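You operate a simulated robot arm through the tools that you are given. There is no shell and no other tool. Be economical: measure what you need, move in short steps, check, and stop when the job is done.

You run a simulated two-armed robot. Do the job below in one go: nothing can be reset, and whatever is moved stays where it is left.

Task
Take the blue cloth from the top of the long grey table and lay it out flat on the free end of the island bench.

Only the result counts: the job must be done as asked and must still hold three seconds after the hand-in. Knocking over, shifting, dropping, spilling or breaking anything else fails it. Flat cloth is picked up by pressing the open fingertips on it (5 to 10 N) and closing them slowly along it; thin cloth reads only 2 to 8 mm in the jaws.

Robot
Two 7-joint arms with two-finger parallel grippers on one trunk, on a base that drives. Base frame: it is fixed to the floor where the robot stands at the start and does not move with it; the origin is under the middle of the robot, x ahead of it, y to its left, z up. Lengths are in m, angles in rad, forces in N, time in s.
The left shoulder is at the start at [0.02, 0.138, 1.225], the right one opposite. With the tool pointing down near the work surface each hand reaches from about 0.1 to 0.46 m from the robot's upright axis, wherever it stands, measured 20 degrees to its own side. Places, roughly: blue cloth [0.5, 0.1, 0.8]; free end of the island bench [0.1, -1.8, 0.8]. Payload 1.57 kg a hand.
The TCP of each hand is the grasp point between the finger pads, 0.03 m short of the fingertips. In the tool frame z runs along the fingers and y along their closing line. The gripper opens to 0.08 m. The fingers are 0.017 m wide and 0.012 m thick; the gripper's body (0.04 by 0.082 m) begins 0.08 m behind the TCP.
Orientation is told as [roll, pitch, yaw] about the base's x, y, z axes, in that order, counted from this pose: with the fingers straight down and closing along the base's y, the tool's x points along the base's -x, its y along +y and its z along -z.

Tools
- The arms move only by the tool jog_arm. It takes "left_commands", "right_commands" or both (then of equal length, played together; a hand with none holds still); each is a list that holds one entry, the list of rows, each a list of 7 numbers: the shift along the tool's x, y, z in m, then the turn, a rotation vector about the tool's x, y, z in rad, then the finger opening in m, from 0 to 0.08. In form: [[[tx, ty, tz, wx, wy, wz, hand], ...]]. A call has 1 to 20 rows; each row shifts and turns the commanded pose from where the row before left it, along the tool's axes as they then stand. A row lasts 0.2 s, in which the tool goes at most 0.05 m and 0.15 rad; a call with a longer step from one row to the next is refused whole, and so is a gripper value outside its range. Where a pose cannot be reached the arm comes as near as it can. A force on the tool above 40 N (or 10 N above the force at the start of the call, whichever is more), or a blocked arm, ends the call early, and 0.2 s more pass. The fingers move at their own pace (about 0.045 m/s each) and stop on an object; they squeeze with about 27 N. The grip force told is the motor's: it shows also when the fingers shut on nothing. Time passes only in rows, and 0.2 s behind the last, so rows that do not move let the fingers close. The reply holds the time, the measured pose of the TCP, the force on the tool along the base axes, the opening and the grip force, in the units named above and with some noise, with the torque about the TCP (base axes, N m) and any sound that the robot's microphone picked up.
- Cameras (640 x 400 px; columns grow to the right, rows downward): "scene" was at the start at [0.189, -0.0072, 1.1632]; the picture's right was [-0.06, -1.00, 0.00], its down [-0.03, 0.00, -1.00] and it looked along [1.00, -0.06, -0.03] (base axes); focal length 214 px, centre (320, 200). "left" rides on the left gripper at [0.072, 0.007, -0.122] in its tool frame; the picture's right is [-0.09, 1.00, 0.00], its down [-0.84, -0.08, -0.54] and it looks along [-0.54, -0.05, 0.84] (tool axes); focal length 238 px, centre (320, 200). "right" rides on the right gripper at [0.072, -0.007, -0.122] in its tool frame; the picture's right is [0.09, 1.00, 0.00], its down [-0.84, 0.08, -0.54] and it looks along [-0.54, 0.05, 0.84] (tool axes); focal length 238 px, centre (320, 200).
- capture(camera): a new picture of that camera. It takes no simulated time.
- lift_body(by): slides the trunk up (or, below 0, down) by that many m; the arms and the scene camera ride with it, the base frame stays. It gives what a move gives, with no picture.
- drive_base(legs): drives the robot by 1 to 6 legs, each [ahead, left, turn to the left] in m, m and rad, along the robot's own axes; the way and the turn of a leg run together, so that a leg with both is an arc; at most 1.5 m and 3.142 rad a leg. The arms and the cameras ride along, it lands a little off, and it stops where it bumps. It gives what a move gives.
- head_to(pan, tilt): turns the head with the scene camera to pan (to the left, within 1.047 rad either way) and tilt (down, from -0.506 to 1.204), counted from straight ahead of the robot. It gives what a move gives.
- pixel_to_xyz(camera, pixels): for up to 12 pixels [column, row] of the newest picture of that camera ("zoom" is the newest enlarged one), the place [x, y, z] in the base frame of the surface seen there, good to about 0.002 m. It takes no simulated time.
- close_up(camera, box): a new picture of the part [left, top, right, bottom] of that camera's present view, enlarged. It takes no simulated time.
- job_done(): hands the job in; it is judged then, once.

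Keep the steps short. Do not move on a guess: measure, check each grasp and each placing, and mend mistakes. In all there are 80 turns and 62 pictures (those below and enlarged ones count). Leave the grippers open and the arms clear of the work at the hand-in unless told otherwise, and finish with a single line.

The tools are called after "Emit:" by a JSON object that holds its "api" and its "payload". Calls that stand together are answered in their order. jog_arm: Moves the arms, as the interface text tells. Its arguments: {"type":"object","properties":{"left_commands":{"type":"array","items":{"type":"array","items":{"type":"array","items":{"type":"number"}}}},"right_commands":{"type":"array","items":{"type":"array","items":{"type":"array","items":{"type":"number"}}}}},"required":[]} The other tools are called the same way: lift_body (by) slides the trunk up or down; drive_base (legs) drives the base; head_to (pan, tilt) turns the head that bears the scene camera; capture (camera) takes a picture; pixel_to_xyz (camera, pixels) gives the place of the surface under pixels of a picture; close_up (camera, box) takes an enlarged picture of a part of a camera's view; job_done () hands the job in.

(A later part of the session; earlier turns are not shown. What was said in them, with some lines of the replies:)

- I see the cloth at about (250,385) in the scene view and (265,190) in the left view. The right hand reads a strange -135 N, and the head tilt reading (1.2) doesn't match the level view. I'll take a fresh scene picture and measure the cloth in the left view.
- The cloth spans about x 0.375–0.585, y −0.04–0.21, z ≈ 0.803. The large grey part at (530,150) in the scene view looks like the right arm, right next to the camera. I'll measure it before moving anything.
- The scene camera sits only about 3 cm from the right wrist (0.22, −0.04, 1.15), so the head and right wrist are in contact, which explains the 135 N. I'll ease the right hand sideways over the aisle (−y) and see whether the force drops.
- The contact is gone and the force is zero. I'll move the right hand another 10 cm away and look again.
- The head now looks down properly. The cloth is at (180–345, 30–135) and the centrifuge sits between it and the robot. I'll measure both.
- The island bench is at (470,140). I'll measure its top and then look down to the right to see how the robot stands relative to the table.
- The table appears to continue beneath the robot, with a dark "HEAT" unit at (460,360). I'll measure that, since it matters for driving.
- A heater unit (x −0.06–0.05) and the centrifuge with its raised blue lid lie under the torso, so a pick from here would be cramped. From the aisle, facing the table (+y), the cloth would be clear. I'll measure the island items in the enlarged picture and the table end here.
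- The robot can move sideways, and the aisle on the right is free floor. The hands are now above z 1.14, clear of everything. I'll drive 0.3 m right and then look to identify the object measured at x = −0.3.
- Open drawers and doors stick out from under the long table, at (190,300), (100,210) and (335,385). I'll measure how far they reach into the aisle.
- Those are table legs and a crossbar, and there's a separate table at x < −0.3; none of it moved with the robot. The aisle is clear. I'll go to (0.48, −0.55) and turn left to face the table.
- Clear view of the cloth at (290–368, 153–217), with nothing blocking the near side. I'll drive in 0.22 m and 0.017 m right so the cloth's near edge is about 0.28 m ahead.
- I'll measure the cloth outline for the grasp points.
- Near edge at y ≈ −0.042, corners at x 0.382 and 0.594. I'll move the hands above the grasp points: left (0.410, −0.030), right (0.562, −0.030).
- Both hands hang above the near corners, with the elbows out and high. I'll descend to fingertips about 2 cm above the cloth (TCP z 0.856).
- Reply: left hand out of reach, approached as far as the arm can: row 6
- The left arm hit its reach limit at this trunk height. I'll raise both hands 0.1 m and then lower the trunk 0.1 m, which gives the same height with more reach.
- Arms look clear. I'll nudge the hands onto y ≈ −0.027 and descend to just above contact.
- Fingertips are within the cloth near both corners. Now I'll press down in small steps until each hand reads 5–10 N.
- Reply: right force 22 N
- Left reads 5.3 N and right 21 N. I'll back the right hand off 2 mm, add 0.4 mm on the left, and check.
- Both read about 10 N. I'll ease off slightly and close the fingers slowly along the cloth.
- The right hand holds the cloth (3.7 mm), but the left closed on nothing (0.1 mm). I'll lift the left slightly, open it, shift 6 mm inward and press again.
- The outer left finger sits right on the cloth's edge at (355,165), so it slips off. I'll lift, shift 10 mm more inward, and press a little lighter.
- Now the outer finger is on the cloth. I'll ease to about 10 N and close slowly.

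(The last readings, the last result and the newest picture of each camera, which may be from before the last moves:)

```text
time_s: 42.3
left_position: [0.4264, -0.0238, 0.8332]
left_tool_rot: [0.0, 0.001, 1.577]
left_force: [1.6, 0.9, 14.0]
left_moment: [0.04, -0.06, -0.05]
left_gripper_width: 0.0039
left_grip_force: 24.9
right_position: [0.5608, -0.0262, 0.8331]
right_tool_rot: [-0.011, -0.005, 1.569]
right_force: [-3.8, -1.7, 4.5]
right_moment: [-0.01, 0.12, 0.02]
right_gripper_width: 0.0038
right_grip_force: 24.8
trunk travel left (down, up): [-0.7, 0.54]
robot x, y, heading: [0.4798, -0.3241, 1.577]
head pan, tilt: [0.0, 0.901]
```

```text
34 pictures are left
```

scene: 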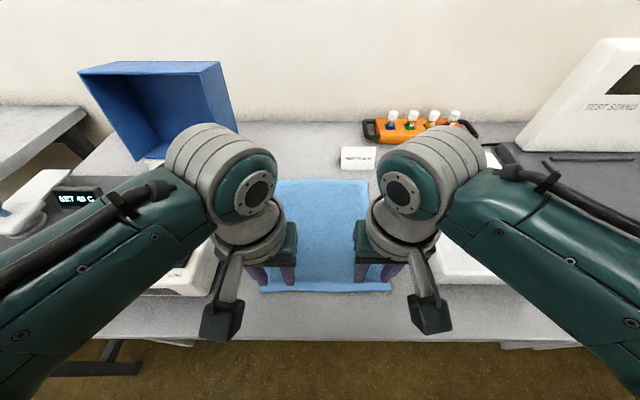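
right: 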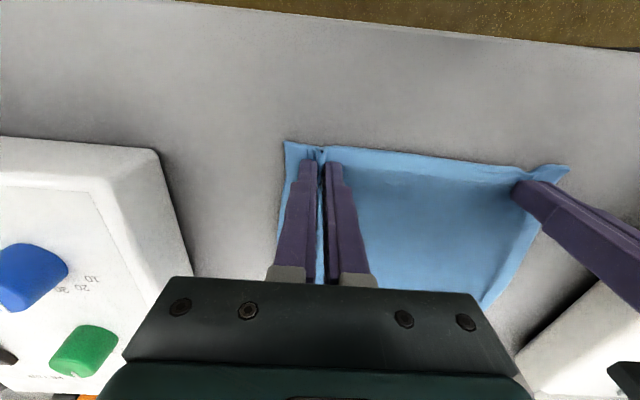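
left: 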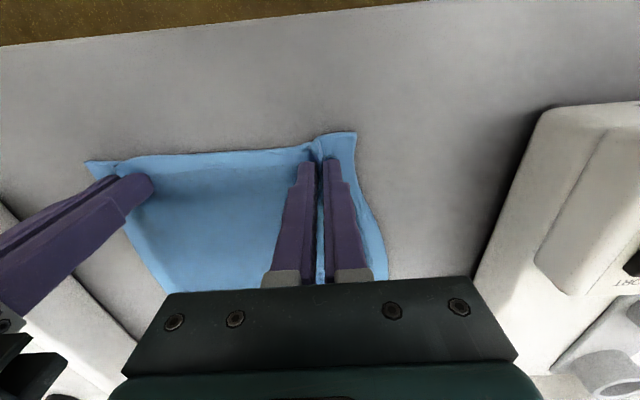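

Both hands grip about 3.9 mm of cloth. I'll lift slowly by 8 cm and check that it holds.

Emit:
{"api": "jog_arm", "payload": {"left_commands": [[[0, 0, -0.015, 0, 0, 0, 0], [0, 0, -0.015, 0, 0, 0, 0], [0, 0, -0.02, 0, 0, 0, 0], [0, 0, -0.02, 0, 0, 0, 0], [0, 0, -0.01, 0, 0, 0, 0]]], "right_commands": [[[0, 0, -0.015, 0, 0, 0, 0], [0, 0, -0.015, 0, 0, 0, 0], [0, 0, -0.02, 0, 0, 0, 0], [0, 0, -0.02, 0, 0, 0, 0], [0, 0, -0.01, 0, 0, 0, 0]]]}}

Emit:
{"api": "capture", "payload": {"camera": "scene"}}

```text
time_s: 43.5
left_position: [0.4285, -0.0264, 0.9125]
left_tool_rot: [0.001, 0.001, 1.576]
left_force: [3.1, 0.4, -0.2]
left_moment: [-0.01, -0.07, -0.02]
left_gripper_width: 0.0036
left_grip_force: 24.7
right_position: [0.5604, -0.0276, 0.9131]
right_tool_rot: [-0.012, -0.005, 1.57]
right_force: [-1.2, -0.7, 0.2]
right_moment: [0.0, -0.01, -0.01]
right_gripper_width: 0.0039
right_grip_force: 24.6
trunk travel left (down, up): [-0.7, 0.54]
robot x, y, heading: [0.4814, -0.3214, 1.578]
head pan, tilt: [0.0, 0.901]
```

```text
33 pictures are left
```

scene: 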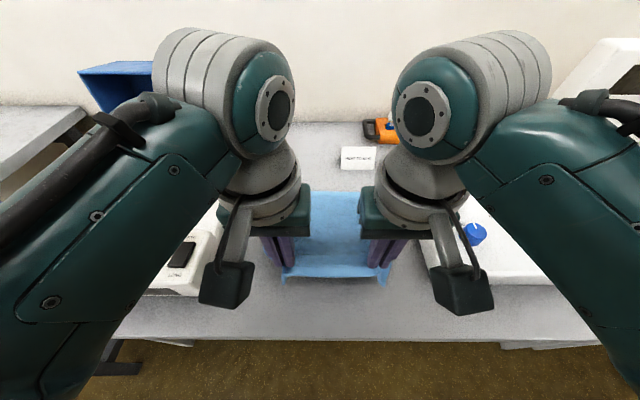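

The cloth is coming up with both hands. I'll raise the trunk 0.35 m so it hangs clear of everything and check again.

Emit:
{"api": "lift_body", "payload": {"by": 0.35}}

Emit:
{"api": "capture", "payload": {"camera": "scene"}}

Emit:
{"api": "capture", "payload": {"camera": "left"}}

```text
time_s: 47.0
left_position: [0.4291, -0.0254, 1.2633]
left_tool_rot: [0.0, 0.0, 1.577]
left_force: [1.8, -0.4, 0.2]
left_moment: [-0.02, -0.06, -0.02]
left_gripper_width: 0.0038
left_grip_force: 24.1
right_position: [0.5584, -0.0275, 1.2639]
right_tool_rot: [-0.011, -0.006, 1.569]
right_force: [-0.7, 0.4, -0.8]
right_moment: [0.0, 0.0, -0.02]
right_gripper_width: 0.0036
right_grip_force: 24.7
trunk travel left (down, up): [-1.05, 0.19]
robot x, y, heading: [0.4772, -0.3206, 1.58]
head pan, tilt: [0.0, 0.901]
```

```text
32 pictures are left
```

scene: 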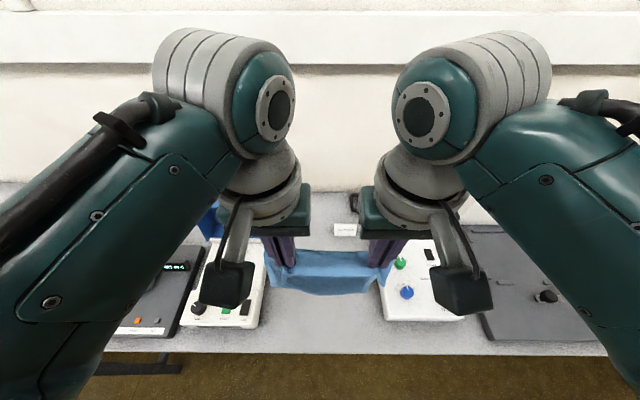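

```text
31 pictures are left
```

left: 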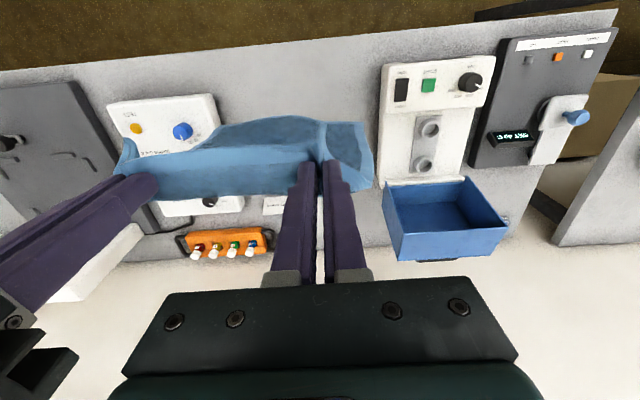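

The cloth hangs between both hands and everything else on the table is unmoved. I'll back off 0.4 m and turn around in two halves to face the island.

Emit:
{"api": "drive_base", "payload": {"legs": [[-0.38, 0, 0], [0, 0, 1.571], [0, 0, 1.571]]}}

Emit:
{"api": "capture", "payload": {"camera": "scene"}}

```text
time_s: 57.0
left_position: [0.5363, -0.997, 1.2635]
left_tool_rot: [0.0, 0.0, -1.557]
left_force: [-0.6, -1.0, -1.0]
left_moment: [0.0, 0.01, -0.13]
left_gripper_width: 0.0036
left_grip_force: 24.7
right_position: [0.4045, -0.9961, 1.2621]
right_tool_rot: [-0.01, -0.003, -1.568]
right_force: [1.7, -0.5, 0.0]
right_moment: [0.02, -0.05, -0.08]
right_gripper_width: 0.0033
right_grip_force: 24.6
trunk travel left (down, up): [-1.05, 0.19]
robot x, y, heading: [0.4823, -0.703, -1.555]
head pan, tilt: [0.0, 0.901]
```

```text
30 pictures are left
```

scene: 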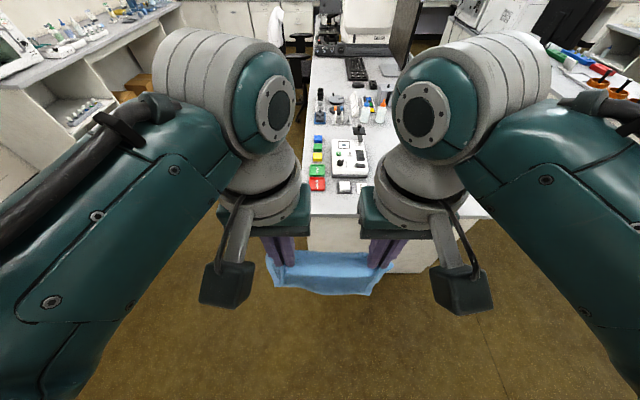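

Now facing the island, with its objects along the left side (+x). I'll slide 0.45 m right to line up with the free part and look.

Emit:
{"api": "drive_base", "payload": {"legs": [[0, -0.45, -0.015]]}}

Emit:
{"api": "capture", "payload": {"camera": "scene"}}

```text
time_s: 59.8
left_position: [0.0778, -0.9997, 1.2642]
left_tool_rot: [0.0, 0.0, -1.571]
left_force: [-1.3, -1.0, -0.2]
left_moment: [0.03, 0.04, -0.04]
left_gripper_width: 0.0034
left_grip_force: 24.6
right_position: [-0.0547, -0.9973, 1.2626]
right_tool_rot: [-0.01, -0.005, -1.579]
right_force: [1.4, -0.5, -0.1]
right_moment: [0.0, -0.02, -0.09]
right_gripper_width: 0.0033
right_grip_force: 24.9
trunk travel left (down, up): [-1.05, 0.19]
robot x, y, heading: [0.0253, -0.7015, -1.573]
head pan, tilt: [0.0, 0.901]
```

```text
29 pictures are left
```

scene: 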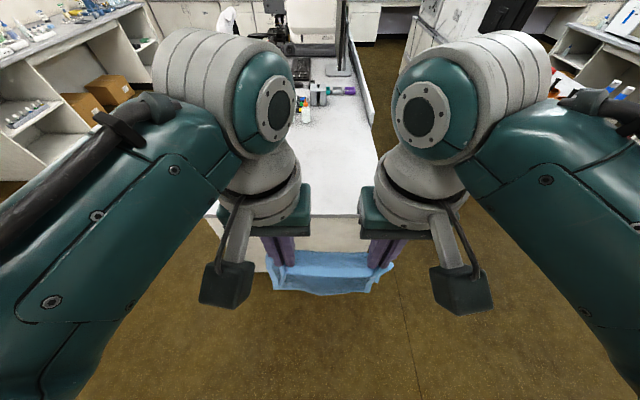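

I see a bare strip straight ahead, with objects further back at (300,100). I'll measure the bench edges and the nearest objects.

Emit:
{"api": "pixel_to_xyz", "payload": {"camera": "scene", "pixels": [[325, 212], [340, 160], [375, 150], [360, 195], [305, 120], [320, 105], [340, 95], [365, 110], [325, 130], [310, 170], [352, 75], [330, 200]]}}

Emit:
{"api": "close_up", "payload": {"camera": "scene", "box": [240, 40, 440, 220]}}

```text
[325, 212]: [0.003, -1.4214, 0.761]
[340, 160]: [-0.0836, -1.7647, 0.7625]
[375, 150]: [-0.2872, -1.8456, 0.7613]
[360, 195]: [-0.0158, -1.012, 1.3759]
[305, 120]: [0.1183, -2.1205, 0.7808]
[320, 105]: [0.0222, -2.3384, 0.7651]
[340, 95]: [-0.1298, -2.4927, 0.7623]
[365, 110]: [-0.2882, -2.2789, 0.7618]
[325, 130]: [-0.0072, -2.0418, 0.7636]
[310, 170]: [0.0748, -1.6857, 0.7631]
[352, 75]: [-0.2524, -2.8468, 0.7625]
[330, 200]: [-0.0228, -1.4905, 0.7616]
```

```text
2.22 times, centred on (340, 130) of scene
```

zoom: 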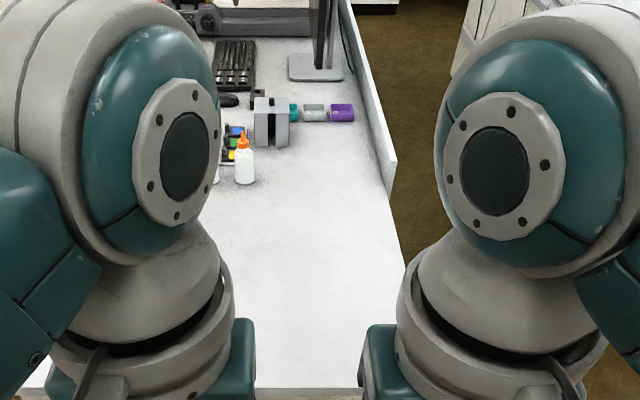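

The bench top is at z 0.762, with its front edge at y −1.41 and right edge at x −0.288. It's bare from x −0.28 to 0.2 and back to y ≈ −2.05. I'll drive ahead 0.4 m and 1 cm right, then look steeply down to check clearance to the bench end.

Emit:
{"api": "drive_base", "payload": {"legs": [[0.4, -0.01, 0]]}}

Emit:
{"api": "head_to", "payload": {"pan": 0, "tilt": 1.15}}

Emit:
{"api": "capture", "payload": {"camera": "scene"}}

```text
time_s: 62.3
left_position: [0.0701, -1.4037, 1.2636]
left_tool_rot: [0.0, 0.0, -1.565]
left_force: [-0.5, -0.4, -0.1]
left_moment: [0.03, 0.04, -0.09]
left_gripper_width: 0.0034
left_grip_force: 24.5
right_position: [-0.061, -1.4017, 1.2634]
right_tool_rot: [-0.01, -0.006, -1.574]
right_force: [0.3, 1.2, 0.0]
right_moment: [-0.02, -0.06, -0.1]
right_gripper_width: 0.0033
right_grip_force: 24.3
trunk travel left (down, up): [-1.05, 0.19]
robot x, y, heading: [0.0217, -1.1058, -1.562]
head pan, tilt: [0.0, 0.901]
```

```text
time_s: 63.0
left_position: [0.0702, -1.4033, 1.2639]
left_tool_rot: [0.002, 0.0, -1.566]
left_force: [-1.5, 0.2, 0.1]
left_moment: [0.01, 0.02, -0.04]
left_gripper_width: 0.0034
left_grip_force: 24.8
right_position: [-0.0616, -1.4021, 1.2619]
right_tool_rot: [-0.01, -0.004, -1.574]
right_force: [1.0, -0.5, -1.0]
right_moment: [0.03, -0.03, -0.07]
right_gripper_width: 0.0035
right_grip_force: 23.9
trunk travel left (down, up): [-1.05, 0.19]
robot x, y, heading: [0.0183, -1.1027, -1.567]
head pan, tilt: [0.0, 1.15]
```

```text
27 pictures are left
```

scene: 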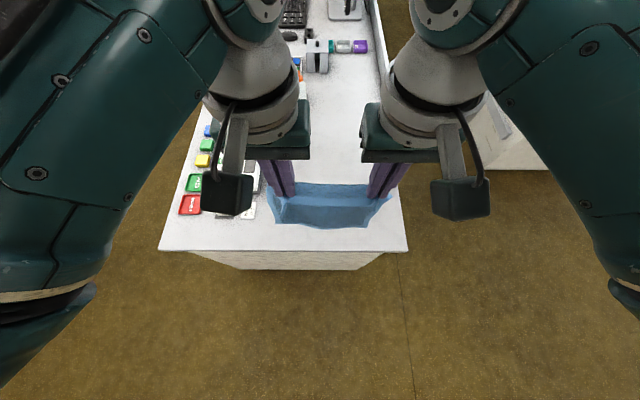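

No bump so far. I'll continue in small steps toward y ≈ −1.27, plus 2 cm right for margin from the items on the left.

Emit:
{"api": "drive_base", "payload": {"legs": [[0.08, -0.02, 0], [0.08, 0, 0]]}}

```text
time_s: 64.8
left_position: [0.0529, -1.5622, 1.2642]
left_tool_rot: [0.0, 0.002, -1.561]
left_force: [-2.3, 0.6, -0.1]
left_moment: [-0.02, 0.01, -0.03]
left_gripper_width: 0.0032
left_grip_force: 24.3
right_position: [-0.0796, -1.5595, 1.2624]
right_tool_rot: [-0.011, -0.007, -1.574]
right_force: [1.6, -0.3, -0.6]
right_moment: [0.01, 0.01, -0.05]
right_gripper_width: 0.0034
right_grip_force: 24.3
trunk travel left (down, up): [-1.05, 0.19]
robot x, y, heading: [-0.0008, -1.2673, -1.559]
head pan, tilt: [0.0, 1.15]
```

Still no bump. One more step to y ≈ −1.36, which lets the cloth lie well inside the free area.

Emit:
{"api": "drive_base", "payload": {"legs": [[0.09, 0, -0.01]]}}

Emit:
{"api": "head_to", "payload": {"pan": 0, "tilt": 1.0}}

Emit:
{"api": "capture", "payload": {"camera": "scene"}}

Emit:
{"api": "capture", "payload": {"camera": "right"}}

```text
time_s: 65.9
left_position: [0.051, -1.6527, 1.2636]
left_tool_rot: [0.0, 0.002, -1.567]
left_force: [-2.5, -0.8, 0.2]
left_moment: [0.01, 0.05, -0.1]
left_gripper_width: 0.0036
left_grip_force: 23.9
right_position: [-0.0814, -1.6506, 1.263]
right_tool_rot: [-0.011, -0.005, -1.58]
right_force: [1.1, -0.9, -0.2]
right_moment: [-0.02, -0.02, -0.08]
right_gripper_width: 0.0033
right_grip_force: 24.5
trunk travel left (down, up): [-1.05, 0.19]
robot x, y, heading: [0.0006, -1.3547, -1.566]
head pan, tilt: [0.0, 1.15]
```

```text
time_s: 66.6
left_position: [0.0509, -1.6519, 1.2626]
left_tool_rot: [-0.001, 0.0, -1.568]
left_force: [-1.7, -0.2, 0.6]
left_moment: [0.0, 0.04, -0.06]
left_gripper_width: 0.0036
left_grip_force: 25.0
right_position: [-0.0804, -1.6508, 1.2629]
right_tool_rot: [-0.011, -0.004, -1.578]
right_force: [0.9, 0.7, -0.6]
right_moment: [0.0, 0.0, -0.05]
right_gripper_width: 0.0034
right_grip_force: 24.9
trunk travel left (down, up): [-1.05, 0.19]
robot x, y, heading: [-0.0021, -1.351, -1.567]
head pan, tilt: [0.0, 1.0]
```

```text
26 pictures are left
```

scene: 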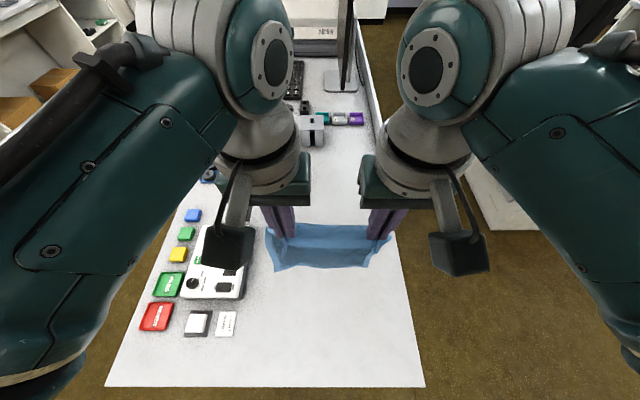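

```text
25 pictures are left
```

right: 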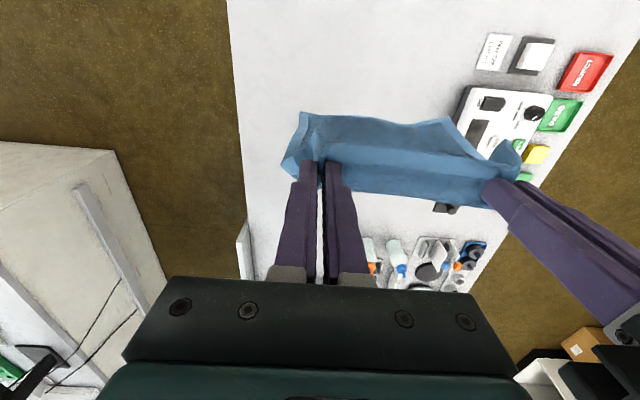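

The balance and its cards are on the left, at (215,280) and (228,322). I'll measure their right-hand limits and the cloth's hanging edge.

Emit:
{"api": "pixel_to_xyz", "payload": {"camera": "scene", "pixels": [[233, 322], [242, 290], [215, 250], [320, 262], [275, 268], [375, 262], [320, 235], [324, 140], [312, 125], [405, 300], [300, 130]]}}

Emit:
{"api": "pixel_to_xyz", "payload": {"camera": "right", "pixels": [[445, 209], [484, 65], [460, 120], [302, 115], [440, 122], [515, 150], [390, 245], [470, 145]]}}

```text
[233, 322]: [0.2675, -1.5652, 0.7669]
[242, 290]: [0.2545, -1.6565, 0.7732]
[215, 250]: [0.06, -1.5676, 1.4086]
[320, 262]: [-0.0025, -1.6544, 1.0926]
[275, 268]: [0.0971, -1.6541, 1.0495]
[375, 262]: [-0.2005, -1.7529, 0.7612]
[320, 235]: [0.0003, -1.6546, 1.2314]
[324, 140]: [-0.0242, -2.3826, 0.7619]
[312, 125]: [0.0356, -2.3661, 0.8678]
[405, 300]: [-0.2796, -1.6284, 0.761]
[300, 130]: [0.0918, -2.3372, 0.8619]
```

```text
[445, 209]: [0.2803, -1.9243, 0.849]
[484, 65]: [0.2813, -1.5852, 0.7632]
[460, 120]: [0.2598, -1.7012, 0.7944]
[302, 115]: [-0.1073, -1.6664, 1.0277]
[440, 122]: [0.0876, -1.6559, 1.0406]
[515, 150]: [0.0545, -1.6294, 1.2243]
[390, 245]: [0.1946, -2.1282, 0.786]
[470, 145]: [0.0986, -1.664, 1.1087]
```

The cloth's lower edge hangs at z ≈ 1.03, x −0.107 to 0.098, and the nearest objects start at x ≥ 0.25. I'll move both hands forward 0.15 m and up 0.1 m, then lower the trunk.

Emit:
{"api": "jog_arm", "payload": {"left_commands": [[[-0.025, 0, -0.017, 0, 0, 0, 0], [-0.025, 0, -0.017, 0, 0, 0, 0], [-0.025, 0, -0.017, 0, 0, 0, 0], [-0.025, 0, -0.017, 0, 0, 0, 0], [-0.025, 0, -0.016, 0, 0, 0, 0], [-0.025, 0, -0.016, 0, 0, 0, 0], [0, 0, 0, 0, 0, 0, 0]]], "right_commands": [[[-0.025, 0, -0.017, 0, 0, 0, 0], [-0.025, 0, -0.017, 0, 0, 0, 0], [-0.025, 0, -0.017, 0, 0, 0, 0], [-0.025, 0, -0.017, 0, 0, 0, 0], [-0.025, 0, -0.016, 0, 0, 0, 0], [-0.025, 0, -0.016, 0, 0, 0, 0], [0, 0, 0, 0, 0, 0, 0]]]}}

```text
time_s: 68.2
left_position: [0.0533, -1.8018, 1.364]
left_tool_rot: [-0.004, 0.0, -1.57]
left_force: [-5.2, -0.3, 0.3]
left_moment: [-0.01, 0.16, -0.04]
left_gripper_width: 0.0038
left_grip_force: 24.2
right_position: [-0.0818, -1.7996, 1.3641]
right_tool_rot: [-0.008, -0.005, -1.577]
right_force: [5.9, -0.5, -1.1]
right_moment: [0.01, -0.14, -0.04]
right_gripper_width: 0.0035
right_grip_force: 24.6
trunk travel left (down, up): [-1.05, 0.19]
robot x, y, heading: [0.002, -1.3558, -1.568]
head pan, tilt: [0.0, 1.0]
```

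Reached, with the cloth slightly taut (5 N). I'll lower the trunk 0.33 m, so the lower edge should stop about 3 cm above the bench.

Emit:
{"api": "lift_body", "payload": {"by": -0.33}}

Emit:
{"api": "capture", "payload": {"camera": "scene"}}

Emit:
{"api": "capture", "payload": {"camera": "left"}}

```text
time_s: 71.4
left_position: [0.0538, -1.8039, 1.033]
left_tool_rot: [-0.001, 0.003, -1.568]
left_force: [-8.2, -1.5, 0.8]
left_moment: [0.01, 0.28, -0.05]
left_gripper_width: 0.0034
left_grip_force: 24.9
right_position: [-0.0818, -1.801, 1.0331]
right_tool_rot: [-0.01, -0.005, -1.578]
right_force: [7.0, 0.3, -0.1]
right_moment: [-0.01, -0.23, -0.01]
right_gripper_width: 0.0036
right_grip_force: 24.9
trunk travel left (down, up): [-0.72, 0.52]
robot x, y, heading: [-0.0006, -1.3541, -1.571]
head pan, tilt: [0.0, 1.0]
```

```text
24 pictures are left
```

scene: 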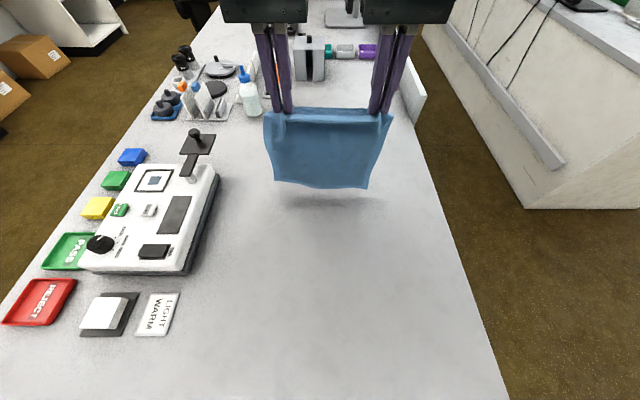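

```text
23 pictures are left
```

left: 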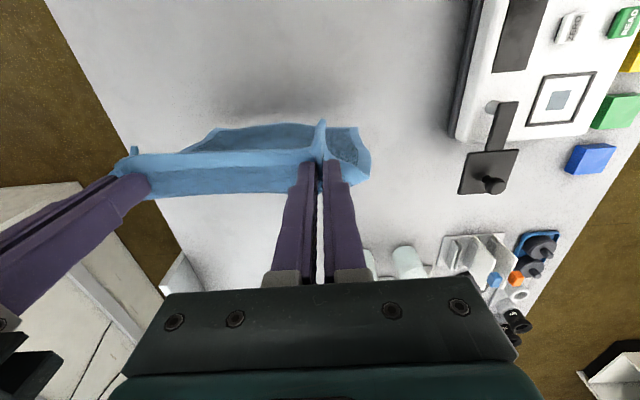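

A very clear view: the cloth hangs flat at (265–390, 108–188). I'll measure its lower edge.

Emit:
{"api": "pixel_to_xyz", "payload": {"camera": "scene", "pixels": [[277, 178], [320, 186], [368, 185], [320, 150], [320, 115], [330, 205], [260, 115]]}}

```text
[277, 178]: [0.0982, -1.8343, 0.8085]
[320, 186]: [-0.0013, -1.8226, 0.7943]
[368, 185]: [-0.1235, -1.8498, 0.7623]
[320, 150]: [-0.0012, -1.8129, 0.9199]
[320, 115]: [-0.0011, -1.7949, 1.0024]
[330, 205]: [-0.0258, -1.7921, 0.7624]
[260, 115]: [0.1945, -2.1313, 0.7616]
```

The lower edge hangs 3 cm above the bench and leans away from the robot, as wanted. I'll lower it to touch, then sweep the hands back toward the robot in an arc so the cloth lays out behind them.

Emit:
{"api": "jog_arm", "payload": {"left_commands": [[[0, -0.001, 0.02, 0, 0, 0, 0], [0.01, 0, 0.015, 0, 0, 0, 0], [0.03, 0, 0.008, 0, 0, 0, 0], [0.03, 0, 0.008, 0, 0, 0, 0], [0.025, 0, 0.015, 0, 0, 0, 0], [0.025, 0, 0.02, 0, 0, 0, 0], [0.018, 0, 0.02, 0, 0, 0, 0], [0, 0, 0, 0, 0, 0, 0]]], "right_commands": [[[0, 0.001, 0.02, 0, 0, 0, 0], [0.01, 0, 0.015, 0, 0, 0, 0], [0.03, 0, 0.008, 0, 0, 0, 0], [0.03, 0, 0.008, 0, 0, 0, 0], [0.025, 0, 0.015, 0, 0, 0, 0], [0.025, 0, 0.02, 0, 0, 0, 0], [0.018, 0, 0.02, 0, 0, 0, 0], [0, 0, 0, 0, 0, 0, 0]]]}}

Emit:
{"api": "capture", "payload": {"camera": "scene"}}

```text
time_s: 73.2
left_position: [0.0552, -1.6565, 0.9282]
left_tool_rot: [0.0, -0.001, -1.569]
left_force: [-7.4, -0.6, -0.7]
left_moment: [0.02, 0.21, -0.02]
left_gripper_width: 0.0032
left_grip_force: 24.6
left hand out of reach, approached as far as the arm can: row 1
right_position: [-0.081, -1.663, 0.9251]
right_tool_rot: [-0.01, -0.006, -1.577]
right_force: [7.8, 0.7, -0.1]
right_moment: [0.0, -0.23, -0.04]
right_gripper_width: 0.0038
right_grip_force: 24.6
trunk travel left (down, up): [-0.72, 0.52]
robot x, y, heading: [0.0033, -1.354, -1.57]
head pan, tilt: [0.0, 1.0]
```

```text
22 pictures are left
```

scene: 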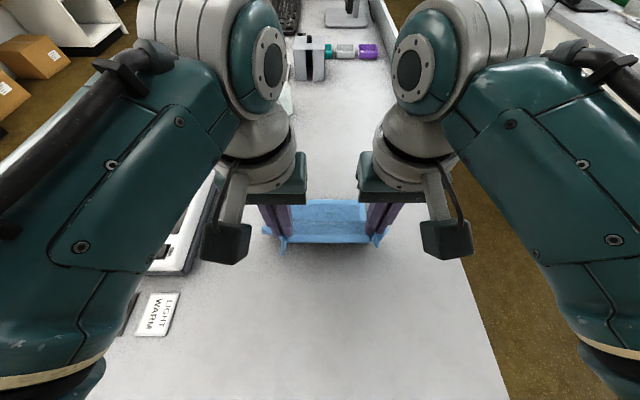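

The laying is proceeding. I'll check the trailing cloth from the left camera and the height of the left elbow near the balance.

Emit:
{"api": "pixel_to_xyz", "payload": {"camera": "scene", "pixels": [[140, 270], [60, 350], [100, 300], [205, 130], [240, 240], [330, 205], [80, 385], [560, 350]]}}

Emit:
{"api": "capture", "payload": {"camera": "left"}}

```text
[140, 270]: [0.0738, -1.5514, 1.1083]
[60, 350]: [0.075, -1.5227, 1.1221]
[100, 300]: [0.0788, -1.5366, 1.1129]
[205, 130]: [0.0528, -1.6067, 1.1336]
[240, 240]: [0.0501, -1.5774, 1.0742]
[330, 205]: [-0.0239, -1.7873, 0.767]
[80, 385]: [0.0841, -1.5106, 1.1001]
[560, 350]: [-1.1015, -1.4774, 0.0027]
```

```text
21 pictures are left
```

left: 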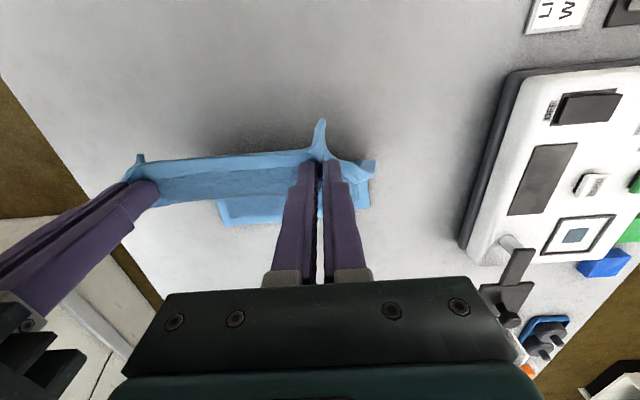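

The far part already lies on the bench and trails behind the hands, and the forearms are at z > 1.1. I'll continue the arc down.

Emit:
{"api": "jog_arm", "payload": {"left_commands": [[[0.018, 0, 0.02, 0, 0, 0, 0], [0.013, 0, 0.02, 0, 0, 0, 0], [0.009, 0, 0.02, 0, 0, 0, 0], [0.007, 0, 0.02, 0, 0, 0, 0], [0.006, 0, 0.02, 0, 0, 0, 0], [0, 0, 0.01, 0, 0, 0, 0], [0, 0, 0, 0, 0, 0, 0]]], "right_commands": [[[0.018, 0, 0.02, 0, 0, 0, 0], [0.015, 0, 0.02, 0, 0, 0, 0], [0.011, 0, 0.02, 0, 0, 0, 0], [0.009, 0, 0.02, 0, 0, 0, 0], [0.006, 0, 0.02, 0, 0, 0, 0], [0, 0, 0.01, 0, 0, 0, 0], [0, 0, 0, 0, 0, 0, 0]]]}}

Emit:
{"api": "capture", "payload": {"camera": "scene"}}

Emit:
{"api": "capture", "payload": {"camera": "left"}}

```text
time_s: 74.8
left_position: [0.0537, -1.6061, 0.817]
left_tool_rot: [0.0, 0.0, -1.569]
left_force: [-4.5, -0.7, -0.8]
left_moment: [0.02, 0.19, -0.03]
left_gripper_width: 0.0031
left_grip_force: 24.5
right_position: [-0.0811, -1.6037, 0.8156]
right_tool_rot: [-0.01, -0.005, -1.579]
right_force: [5.1, -0.3, -0.5]
right_moment: [0.0, -0.18, -0.03]
right_gripper_width: 0.0035
right_grip_force: 24.4
trunk travel left (down, up): [-0.72, 0.52]
robot x, y, heading: [-0.0001, -1.3539, -1.567]
head pan, tilt: [0.0, 1.0]
```

```text
20 pictures are left
```

scene: 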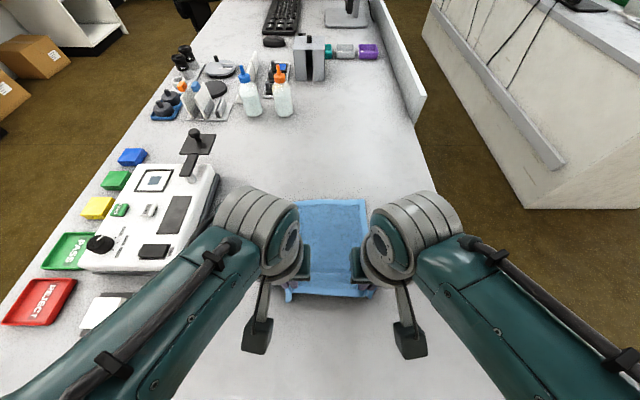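

```text
19 pictures are left
```

left: 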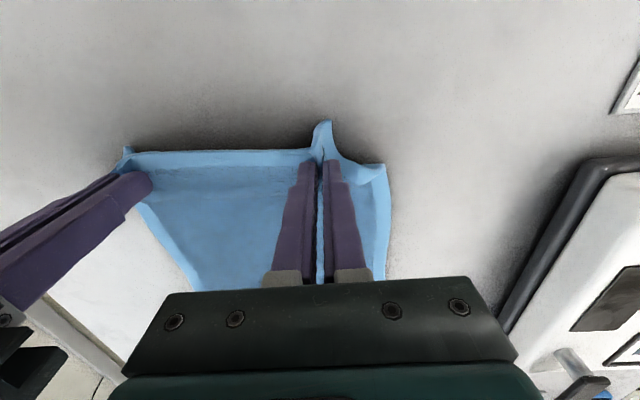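

Laid out well. Before the last 2 cm I'll check the left forearm's height where it passes the balance at (215,235).

Emit:
{"api": "pixel_to_xyz", "payload": {"camera": "scene", "pixels": [[225, 240], [180, 290], [160, 370], [235, 210], [200, 180], [190, 140], [155, 250], [320, 205], [305, 203], [365, 203]]}}

Emit:
{"api": "jog_arm", "payload": {"left_commands": [[[0.004, 0, 0.006, 0, 0, 0, 0], [0.004, 0, 0.005, 0, 0, 0, 0], [0, 0, 0.003, 0, 0, 0, 0], [0, 0, 0.002, 0, 0, 0, 0], [0, 0, 0, 0, 0, 0, 0]]], "right_commands": [[[0.003, 0, 0.006, 0, 0, 0, 0], [0.003, 0, 0.005, 0, 0, 0, 0], [0, 0, 0.003, 0, 0, 0, 0], [0, 0, 0.002, 0, 0, 0, 0], [0, 0, 0, 0, 0, 0, 0]]]}}

```text
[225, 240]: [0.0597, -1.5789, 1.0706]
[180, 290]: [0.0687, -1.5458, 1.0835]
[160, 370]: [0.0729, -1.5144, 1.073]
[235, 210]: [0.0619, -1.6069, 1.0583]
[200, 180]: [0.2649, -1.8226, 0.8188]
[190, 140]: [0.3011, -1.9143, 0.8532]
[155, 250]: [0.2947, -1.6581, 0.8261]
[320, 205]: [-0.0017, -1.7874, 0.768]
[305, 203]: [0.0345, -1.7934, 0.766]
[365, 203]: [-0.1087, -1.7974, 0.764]
```

```text
time_s: 76.0
left_position: [0.0537, -1.5987, 0.8017]
left_tool_rot: [0.0, 0.002, -1.57]
left_force: [-6.3, -0.4, -0.1]
left_moment: [0.0, 0.2, -0.05]
left_gripper_width: 0.0037
left_grip_force: 24.4
right_position: [-0.0799, -1.5975, 0.8]
right_tool_rot: [-0.012, -0.006, -1.577]
right_force: [5.8, 0.0, 0.2]
right_moment: [-0.01, -0.2, -0.05]
right_gripper_width: 0.0036
right_grip_force: 25.2
trunk travel left (down, up): [-0.72, 0.52]
robot x, y, heading: [-0.0028, -1.3556, -1.568]
head pan, tilt: [0.0, 1.0]
```

Forearm is at z ≈ 1.07, well clear. Now I'll go down the last few millimetres to contact.

Emit:
{"api": "jog_arm", "payload": {"left_commands": [[[0, 0, 0.002, 0, 0, 0, 0], [0, 0, 0.002, 0, 0, 0, 0], [0, 0, 0.0015, 0, 0, 0, 0], [0, 0, 0, 0, 0, 0, 0]]], "right_commands": [[[0, 0, 0.002, 0, 0, 0, 0], [0, 0, 0.001, 0, 0, 0, 0], [0, 0, 0.001, 0, 0, 0, 0], [0, 0, 0, 0, 0, 0, 0]]]}}

```text
time_s: 77.0
left_position: [0.0542, -1.5984, 0.7966]
left_tool_rot: [-0.002, 0.002, -1.569]
left_force: [-8.0, -1.1, 1.6]
left_moment: [-0.04, 0.26, -0.03]
left_gripper_width: 0.0034
left_grip_force: 24.5
right_position: [-0.0811, -1.5989, 0.7957]
right_tool_rot: [-0.009, -0.006, -1.578]
right_force: [7.7, 0.2, 1.8]
right_moment: [0.02, -0.26, -0.02]
right_gripper_width: 0.0035
right_grip_force: 24.2
trunk travel left (down, up): [-0.72, 0.52]
robot x, y, heading: [0.0002, -1.3563, -1.569]
head pan, tilt: [0.0, 1.0]
```

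Contact is just beginning (about 2 N). I'll press 0.6 mm more and open the fingers slowly to 34 mm while pressing, which spreads the pinched folds back out.

Emit:
{"api": "jog_arm", "payload": {"left_commands": [[[0, 0, 0.0008, 0, 0, 0, 0], [0, 0, 0.0004, 0, 0, 0, 0.006], [0, 0, 0, 0, 0, 0, 0.01], [0, 0, 0, 0, 0, 0, 0.014], [0, 0, 0, 0, 0, 0, 0.018], [0, 0, 0, 0, 0, 0, 0.022], [0, 0, 0, 0, 0, 0, 0.026], [0, 0, 0, 0, 0, 0, 0.03], [0, 0, 0, 0, 0, 0, 0.034], [0, 0, 0, 0, 0, 0, 0.034]]], "right_commands": [[[0, 0, 0.0008, 0, 0, 0, 0], [0, 0, 0.0004, 0, 0, 0, 0.006], [0, 0, 0, 0, 0, 0, 0.01], [0, 0, 0, 0, 0, 0, 0.014], [0, 0, 0, 0, 0, 0, 0.018], [0, 0, 0, 0, 0, 0, 0.022], [0, 0, 0, 0, 0, 0, 0.026], [0, 0, 0, 0, 0, 0, 0.03], [0, 0, 0, 0, 0, 0, 0.034], [0, 0, 0, 0, 0, 0, 0.034]]]}}

Emit:
{"api": "capture", "payload": {"camera": "left"}}

Emit:
{"api": "capture", "payload": {"camera": "right"}}

```text
time_s: 79.2
left_position: [0.0547, -1.599, 0.7958]
left_tool_rot: [0.0, 0.001, -1.567]
left_force: [-0.3, 0.3, 0.9]
left_moment: [0.05, -0.03, 0.04]
left_gripper_width: 0.034
left_grip_force: 0.2
right_position: [-0.0814, -1.5974, 0.7954]
right_tool_rot: [-0.01, -0.006, -1.578]
right_force: [-0.6, 0.4, 1.7]
right_moment: [0.02, -0.01, 0.0]
right_gripper_width: 0.0333
right_grip_force: 0.1
trunk travel left (down, up): [-0.72, 0.52]
robot x, y, heading: [-0.0014, -1.3533, -1.57]
head pan, tilt: [0.0, 1.0]
```

```text
18 pictures are left
```

left: 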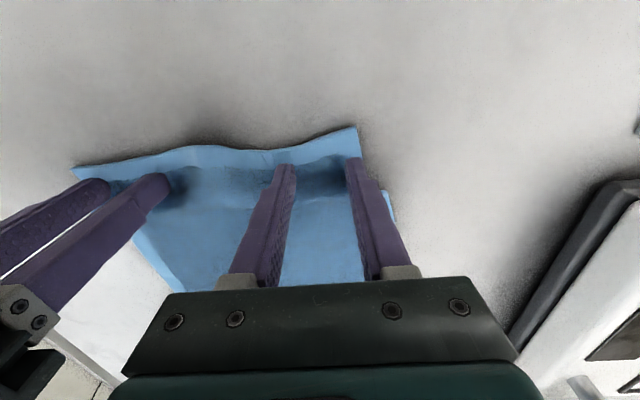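

```text
17 pictures are left
```

right: 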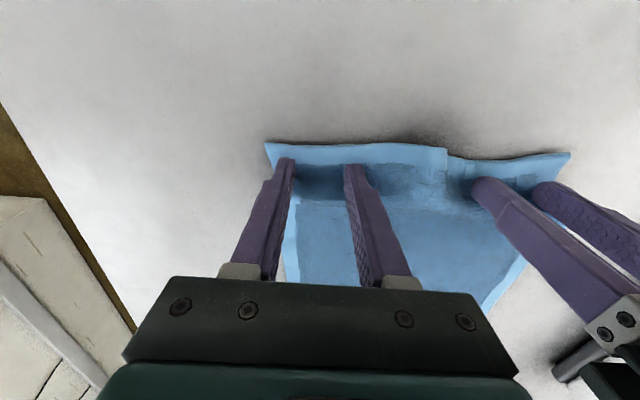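

Both pinches spread out nicely. A slight ripple shows mid-edge at (430,150) in the right view. I'll lift both hands straight up and look from above.

Emit:
{"api": "jog_arm", "payload": {"left_commands": [[[0, 0, -0.005, 0, 0, 0, 0.034], [0, 0, -0.02, 0, 0, 0, 0.034], [0, 0, -0.04, 0, 0, 0, 0.034], [0, 0, -0.04, 0, 0, 0, 0.034], [0, 0.03, -0.02, 0, 0, 0, 0.034], [0, 0.03, 0, 0, 0, 0, 0.034], [0, 0.03, 0, 0, 0, 0, 0.034]]], "right_commands": [[[0, 0, -0.005, 0, 0, 0, 0.034], [0, 0, -0.02, 0, 0, 0, 0.034], [0, 0, -0.04, 0, 0, 0, 0.034], [0, 0, -0.04, 0, 0, 0, 0.034], [0, -0.03, -0.02, 0, 0, 0, 0.034], [0, -0.03, 0, 0, 0, 0, 0.034], [0, -0.03, 0, 0, 0, 0, 0.034]]]}}

Emit:
{"api": "close_up", "payload": {"camera": "scene", "box": [220, 160, 420, 320]}}

```text
time_s: 80.8
left_position: [0.1458, -1.5938, 0.9227]
left_tool_rot: [0.001, 0.002, -1.57]
left_force: [0.7, 0.6, -0.1]
left_moment: [0.01, 0.0, 0.01]
left_gripper_width: 0.034
left_grip_force: 0.1
right_position: [-0.1709, -1.5957, 0.9224]
right_tool_rot: [-0.01, -0.002, -1.578]
right_force: [0.0, 0.9, 0.1]
right_moment: [-0.02, 0.03, 0.0]
right_gripper_width: 0.0339
right_grip_force: 0.0
trunk travel left (down, up): [-0.72, 0.52]
robot x, y, heading: [-0.0017, -1.3559, -1.569]
head pan, tilt: [0.0, 1.0]
```

```text
2.50 times, centred on (320, 240) of scene
```

zoom: 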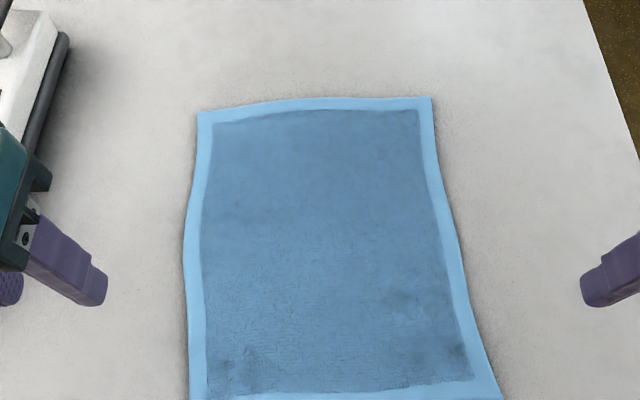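

It lies flat. I'll raise the arms further out of the way and inspect the whole cloth including the near edge.

Emit:
{"api": "jog_arm", "payload": {"left_commands": [[[0, 0, -0.04, 0, 0, 0, 0.06], [0, 0, -0.04, 0, 0, 0, 0.08], [0, 0, -0.04, 0, 0, 0, 0.08], [0, 0, -0.03, 0, 0, 0, 0.08]]], "right_commands": [[[0, 0, -0.04, 0, 0, 0, 0.06], [0, 0, -0.04, 0, 0, 0, 0.08], [0, 0, -0.04, 0, 0, 0, 0.08], [0, 0, -0.03, 0, 0, 0, 0.08]]]}}

Emit:
{"api": "capture", "payload": {"camera": "scene"}}

Emit:
{"api": "pixel_to_xyz", "payload": {"camera": "scene", "pixels": [[301, 206], [353, 200], [374, 322], [298, 325], [325, 240], [325, 280], [335, 322], [320, 318], [355, 322], [310, 300], [360, 300], [335, 305]]}}

Emit:
{"api": "close_up", "payload": {"camera": "scene", "box": [260, 250, 420, 350]}}

```text
time_s: 82.0
left_position: [0.1938, -1.5982, 0.9836]
left_tool_rot: [0.137, -0.001, -1.576]
left_force: [0.7, -0.7, -0.2]
left_moment: [0.0, -0.01, 0.01]
left_gripper_width: 0.0799
left_grip_force: 0.1
left hand out of reach, approached as far as the arm can: row 2, 3, 4
right_position: [-0.2194, -1.5969, 0.9876]
right_tool_rot: [-0.147, -0.008, -1.57]
right_force: [0.1, -0.3, 0.0]
right_moment: [-0.04, -0.02, 0.05]
right_gripper_width: 0.0804
right_grip_force: 0.0
right hand out of reach, approached as far as the arm can: row 2, 3, 4
trunk travel left (down, up): [-0.72, 0.52]
robot x, y, heading: [-0.0007, -1.3573, -1.564]
head pan, tilt: [0.0, 1.0]
stopped in row 4 (left hand): the arm was blocked; the commanded pose is now the measured one
```

```text
15 pictures are left
```

scene: 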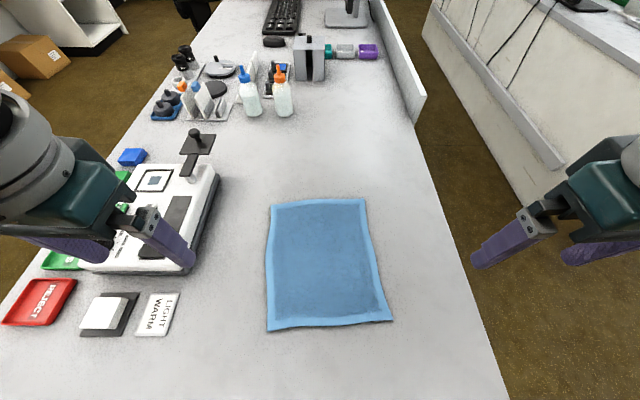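

```text
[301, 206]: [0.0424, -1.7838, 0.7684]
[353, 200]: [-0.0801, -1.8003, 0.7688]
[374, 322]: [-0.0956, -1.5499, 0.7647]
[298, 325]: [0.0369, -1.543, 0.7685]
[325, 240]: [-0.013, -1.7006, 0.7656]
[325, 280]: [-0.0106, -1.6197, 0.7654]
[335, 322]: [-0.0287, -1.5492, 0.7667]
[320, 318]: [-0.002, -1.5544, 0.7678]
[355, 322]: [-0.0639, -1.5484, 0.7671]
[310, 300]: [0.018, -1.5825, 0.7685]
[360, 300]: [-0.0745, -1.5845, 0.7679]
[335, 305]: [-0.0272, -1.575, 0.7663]
```

```text
4.00 times, centred on (340, 300) of scene
```

zoom: 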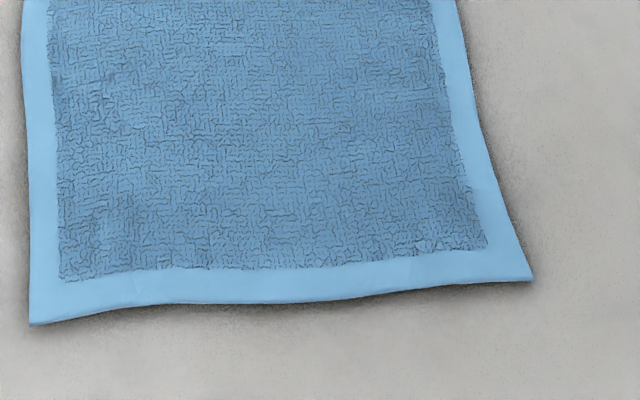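

The cloth is flat everywhere (z 0.765–0.769) and spans roughly x −0.12–0.10, y −1.80 to −1.54. Nothing on the bench was disturbed. I'll raise the trunk so the arms clear the balance, back away, and do a final check.

Emit:
{"api": "lift_body", "payload": {"by": 0.3}}

Emit:
{"api": "drive_base", "payload": {"legs": [[-0.4, 0, 0]]}}

Emit:
{"api": "capture", "payload": {"camera": "scene"}}

```text
time_s: 85.0
left_position: [0.1931, -1.5991, 1.2838]
left_tool_rot: [0.137, -0.002, -1.576]
left_force: [-0.6, -0.7, 0.1]
left_moment: [0.01, 0.02, -0.03]
left_gripper_width: 0.08
left_grip_force: 0.1
right_position: [-0.2183, -1.5969, 1.2875]
right_tool_rot: [-0.145, -0.008, -1.57]
right_force: [-0.5, -0.1, -0.5]
right_moment: [-0.01, 0.01, -0.02]
right_gripper_width: 0.0802
right_grip_force: 0.0
trunk travel left (down, up): [-1.02, 0.22]
robot x, y, heading: [-0.0004, -1.362, -1.569]
head pan, tilt: [0.0, 1.0]
```

```text
time_s: 87.5
left_position: [0.1922, -1.2119, 1.2833]
left_tool_rot: [0.137, 0.0, -1.587]
left_force: [0.7, -0.3, -1.0]
left_moment: [0.02, -0.01, 0.01]
left_gripper_width: 0.0803
left_grip_force: 0.1
right_position: [-0.2189, -1.205, 1.2879]
right_tool_rot: [-0.145, -0.007, -1.58]
right_force: [-0.5, -0.3, -0.2]
right_moment: [0.0, -0.01, 0.0]
right_gripper_width: 0.0798
right_grip_force: 0.1
trunk travel left (down, up): [-1.02, 0.22]
robot x, y, heading: [0.0001, -0.9676, -1.575]
head pan, tilt: [0.0, 1.0]
```

```text
13 pictures are left
```

scene: 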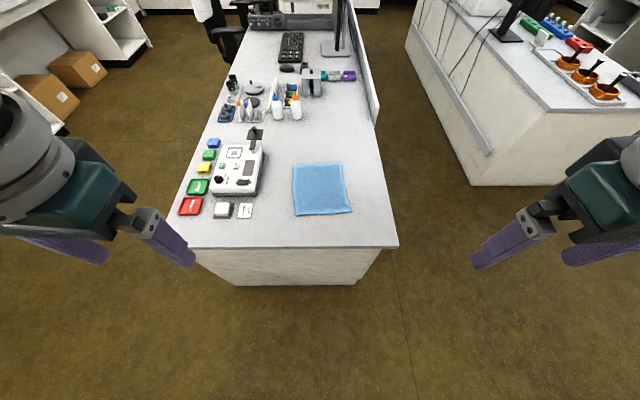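

The cloth lies flat on the free end at (320,190), all the bench objects are in place, the grippers are open and the arms are clear. I'm handing in.

Emit:
{"api": "job_done", "payload": {}}

```text
The job is handed in.
```

The blue cloth is laid out flat on the free end of the island bench, nothing else was seen to move, and the job is handed in.
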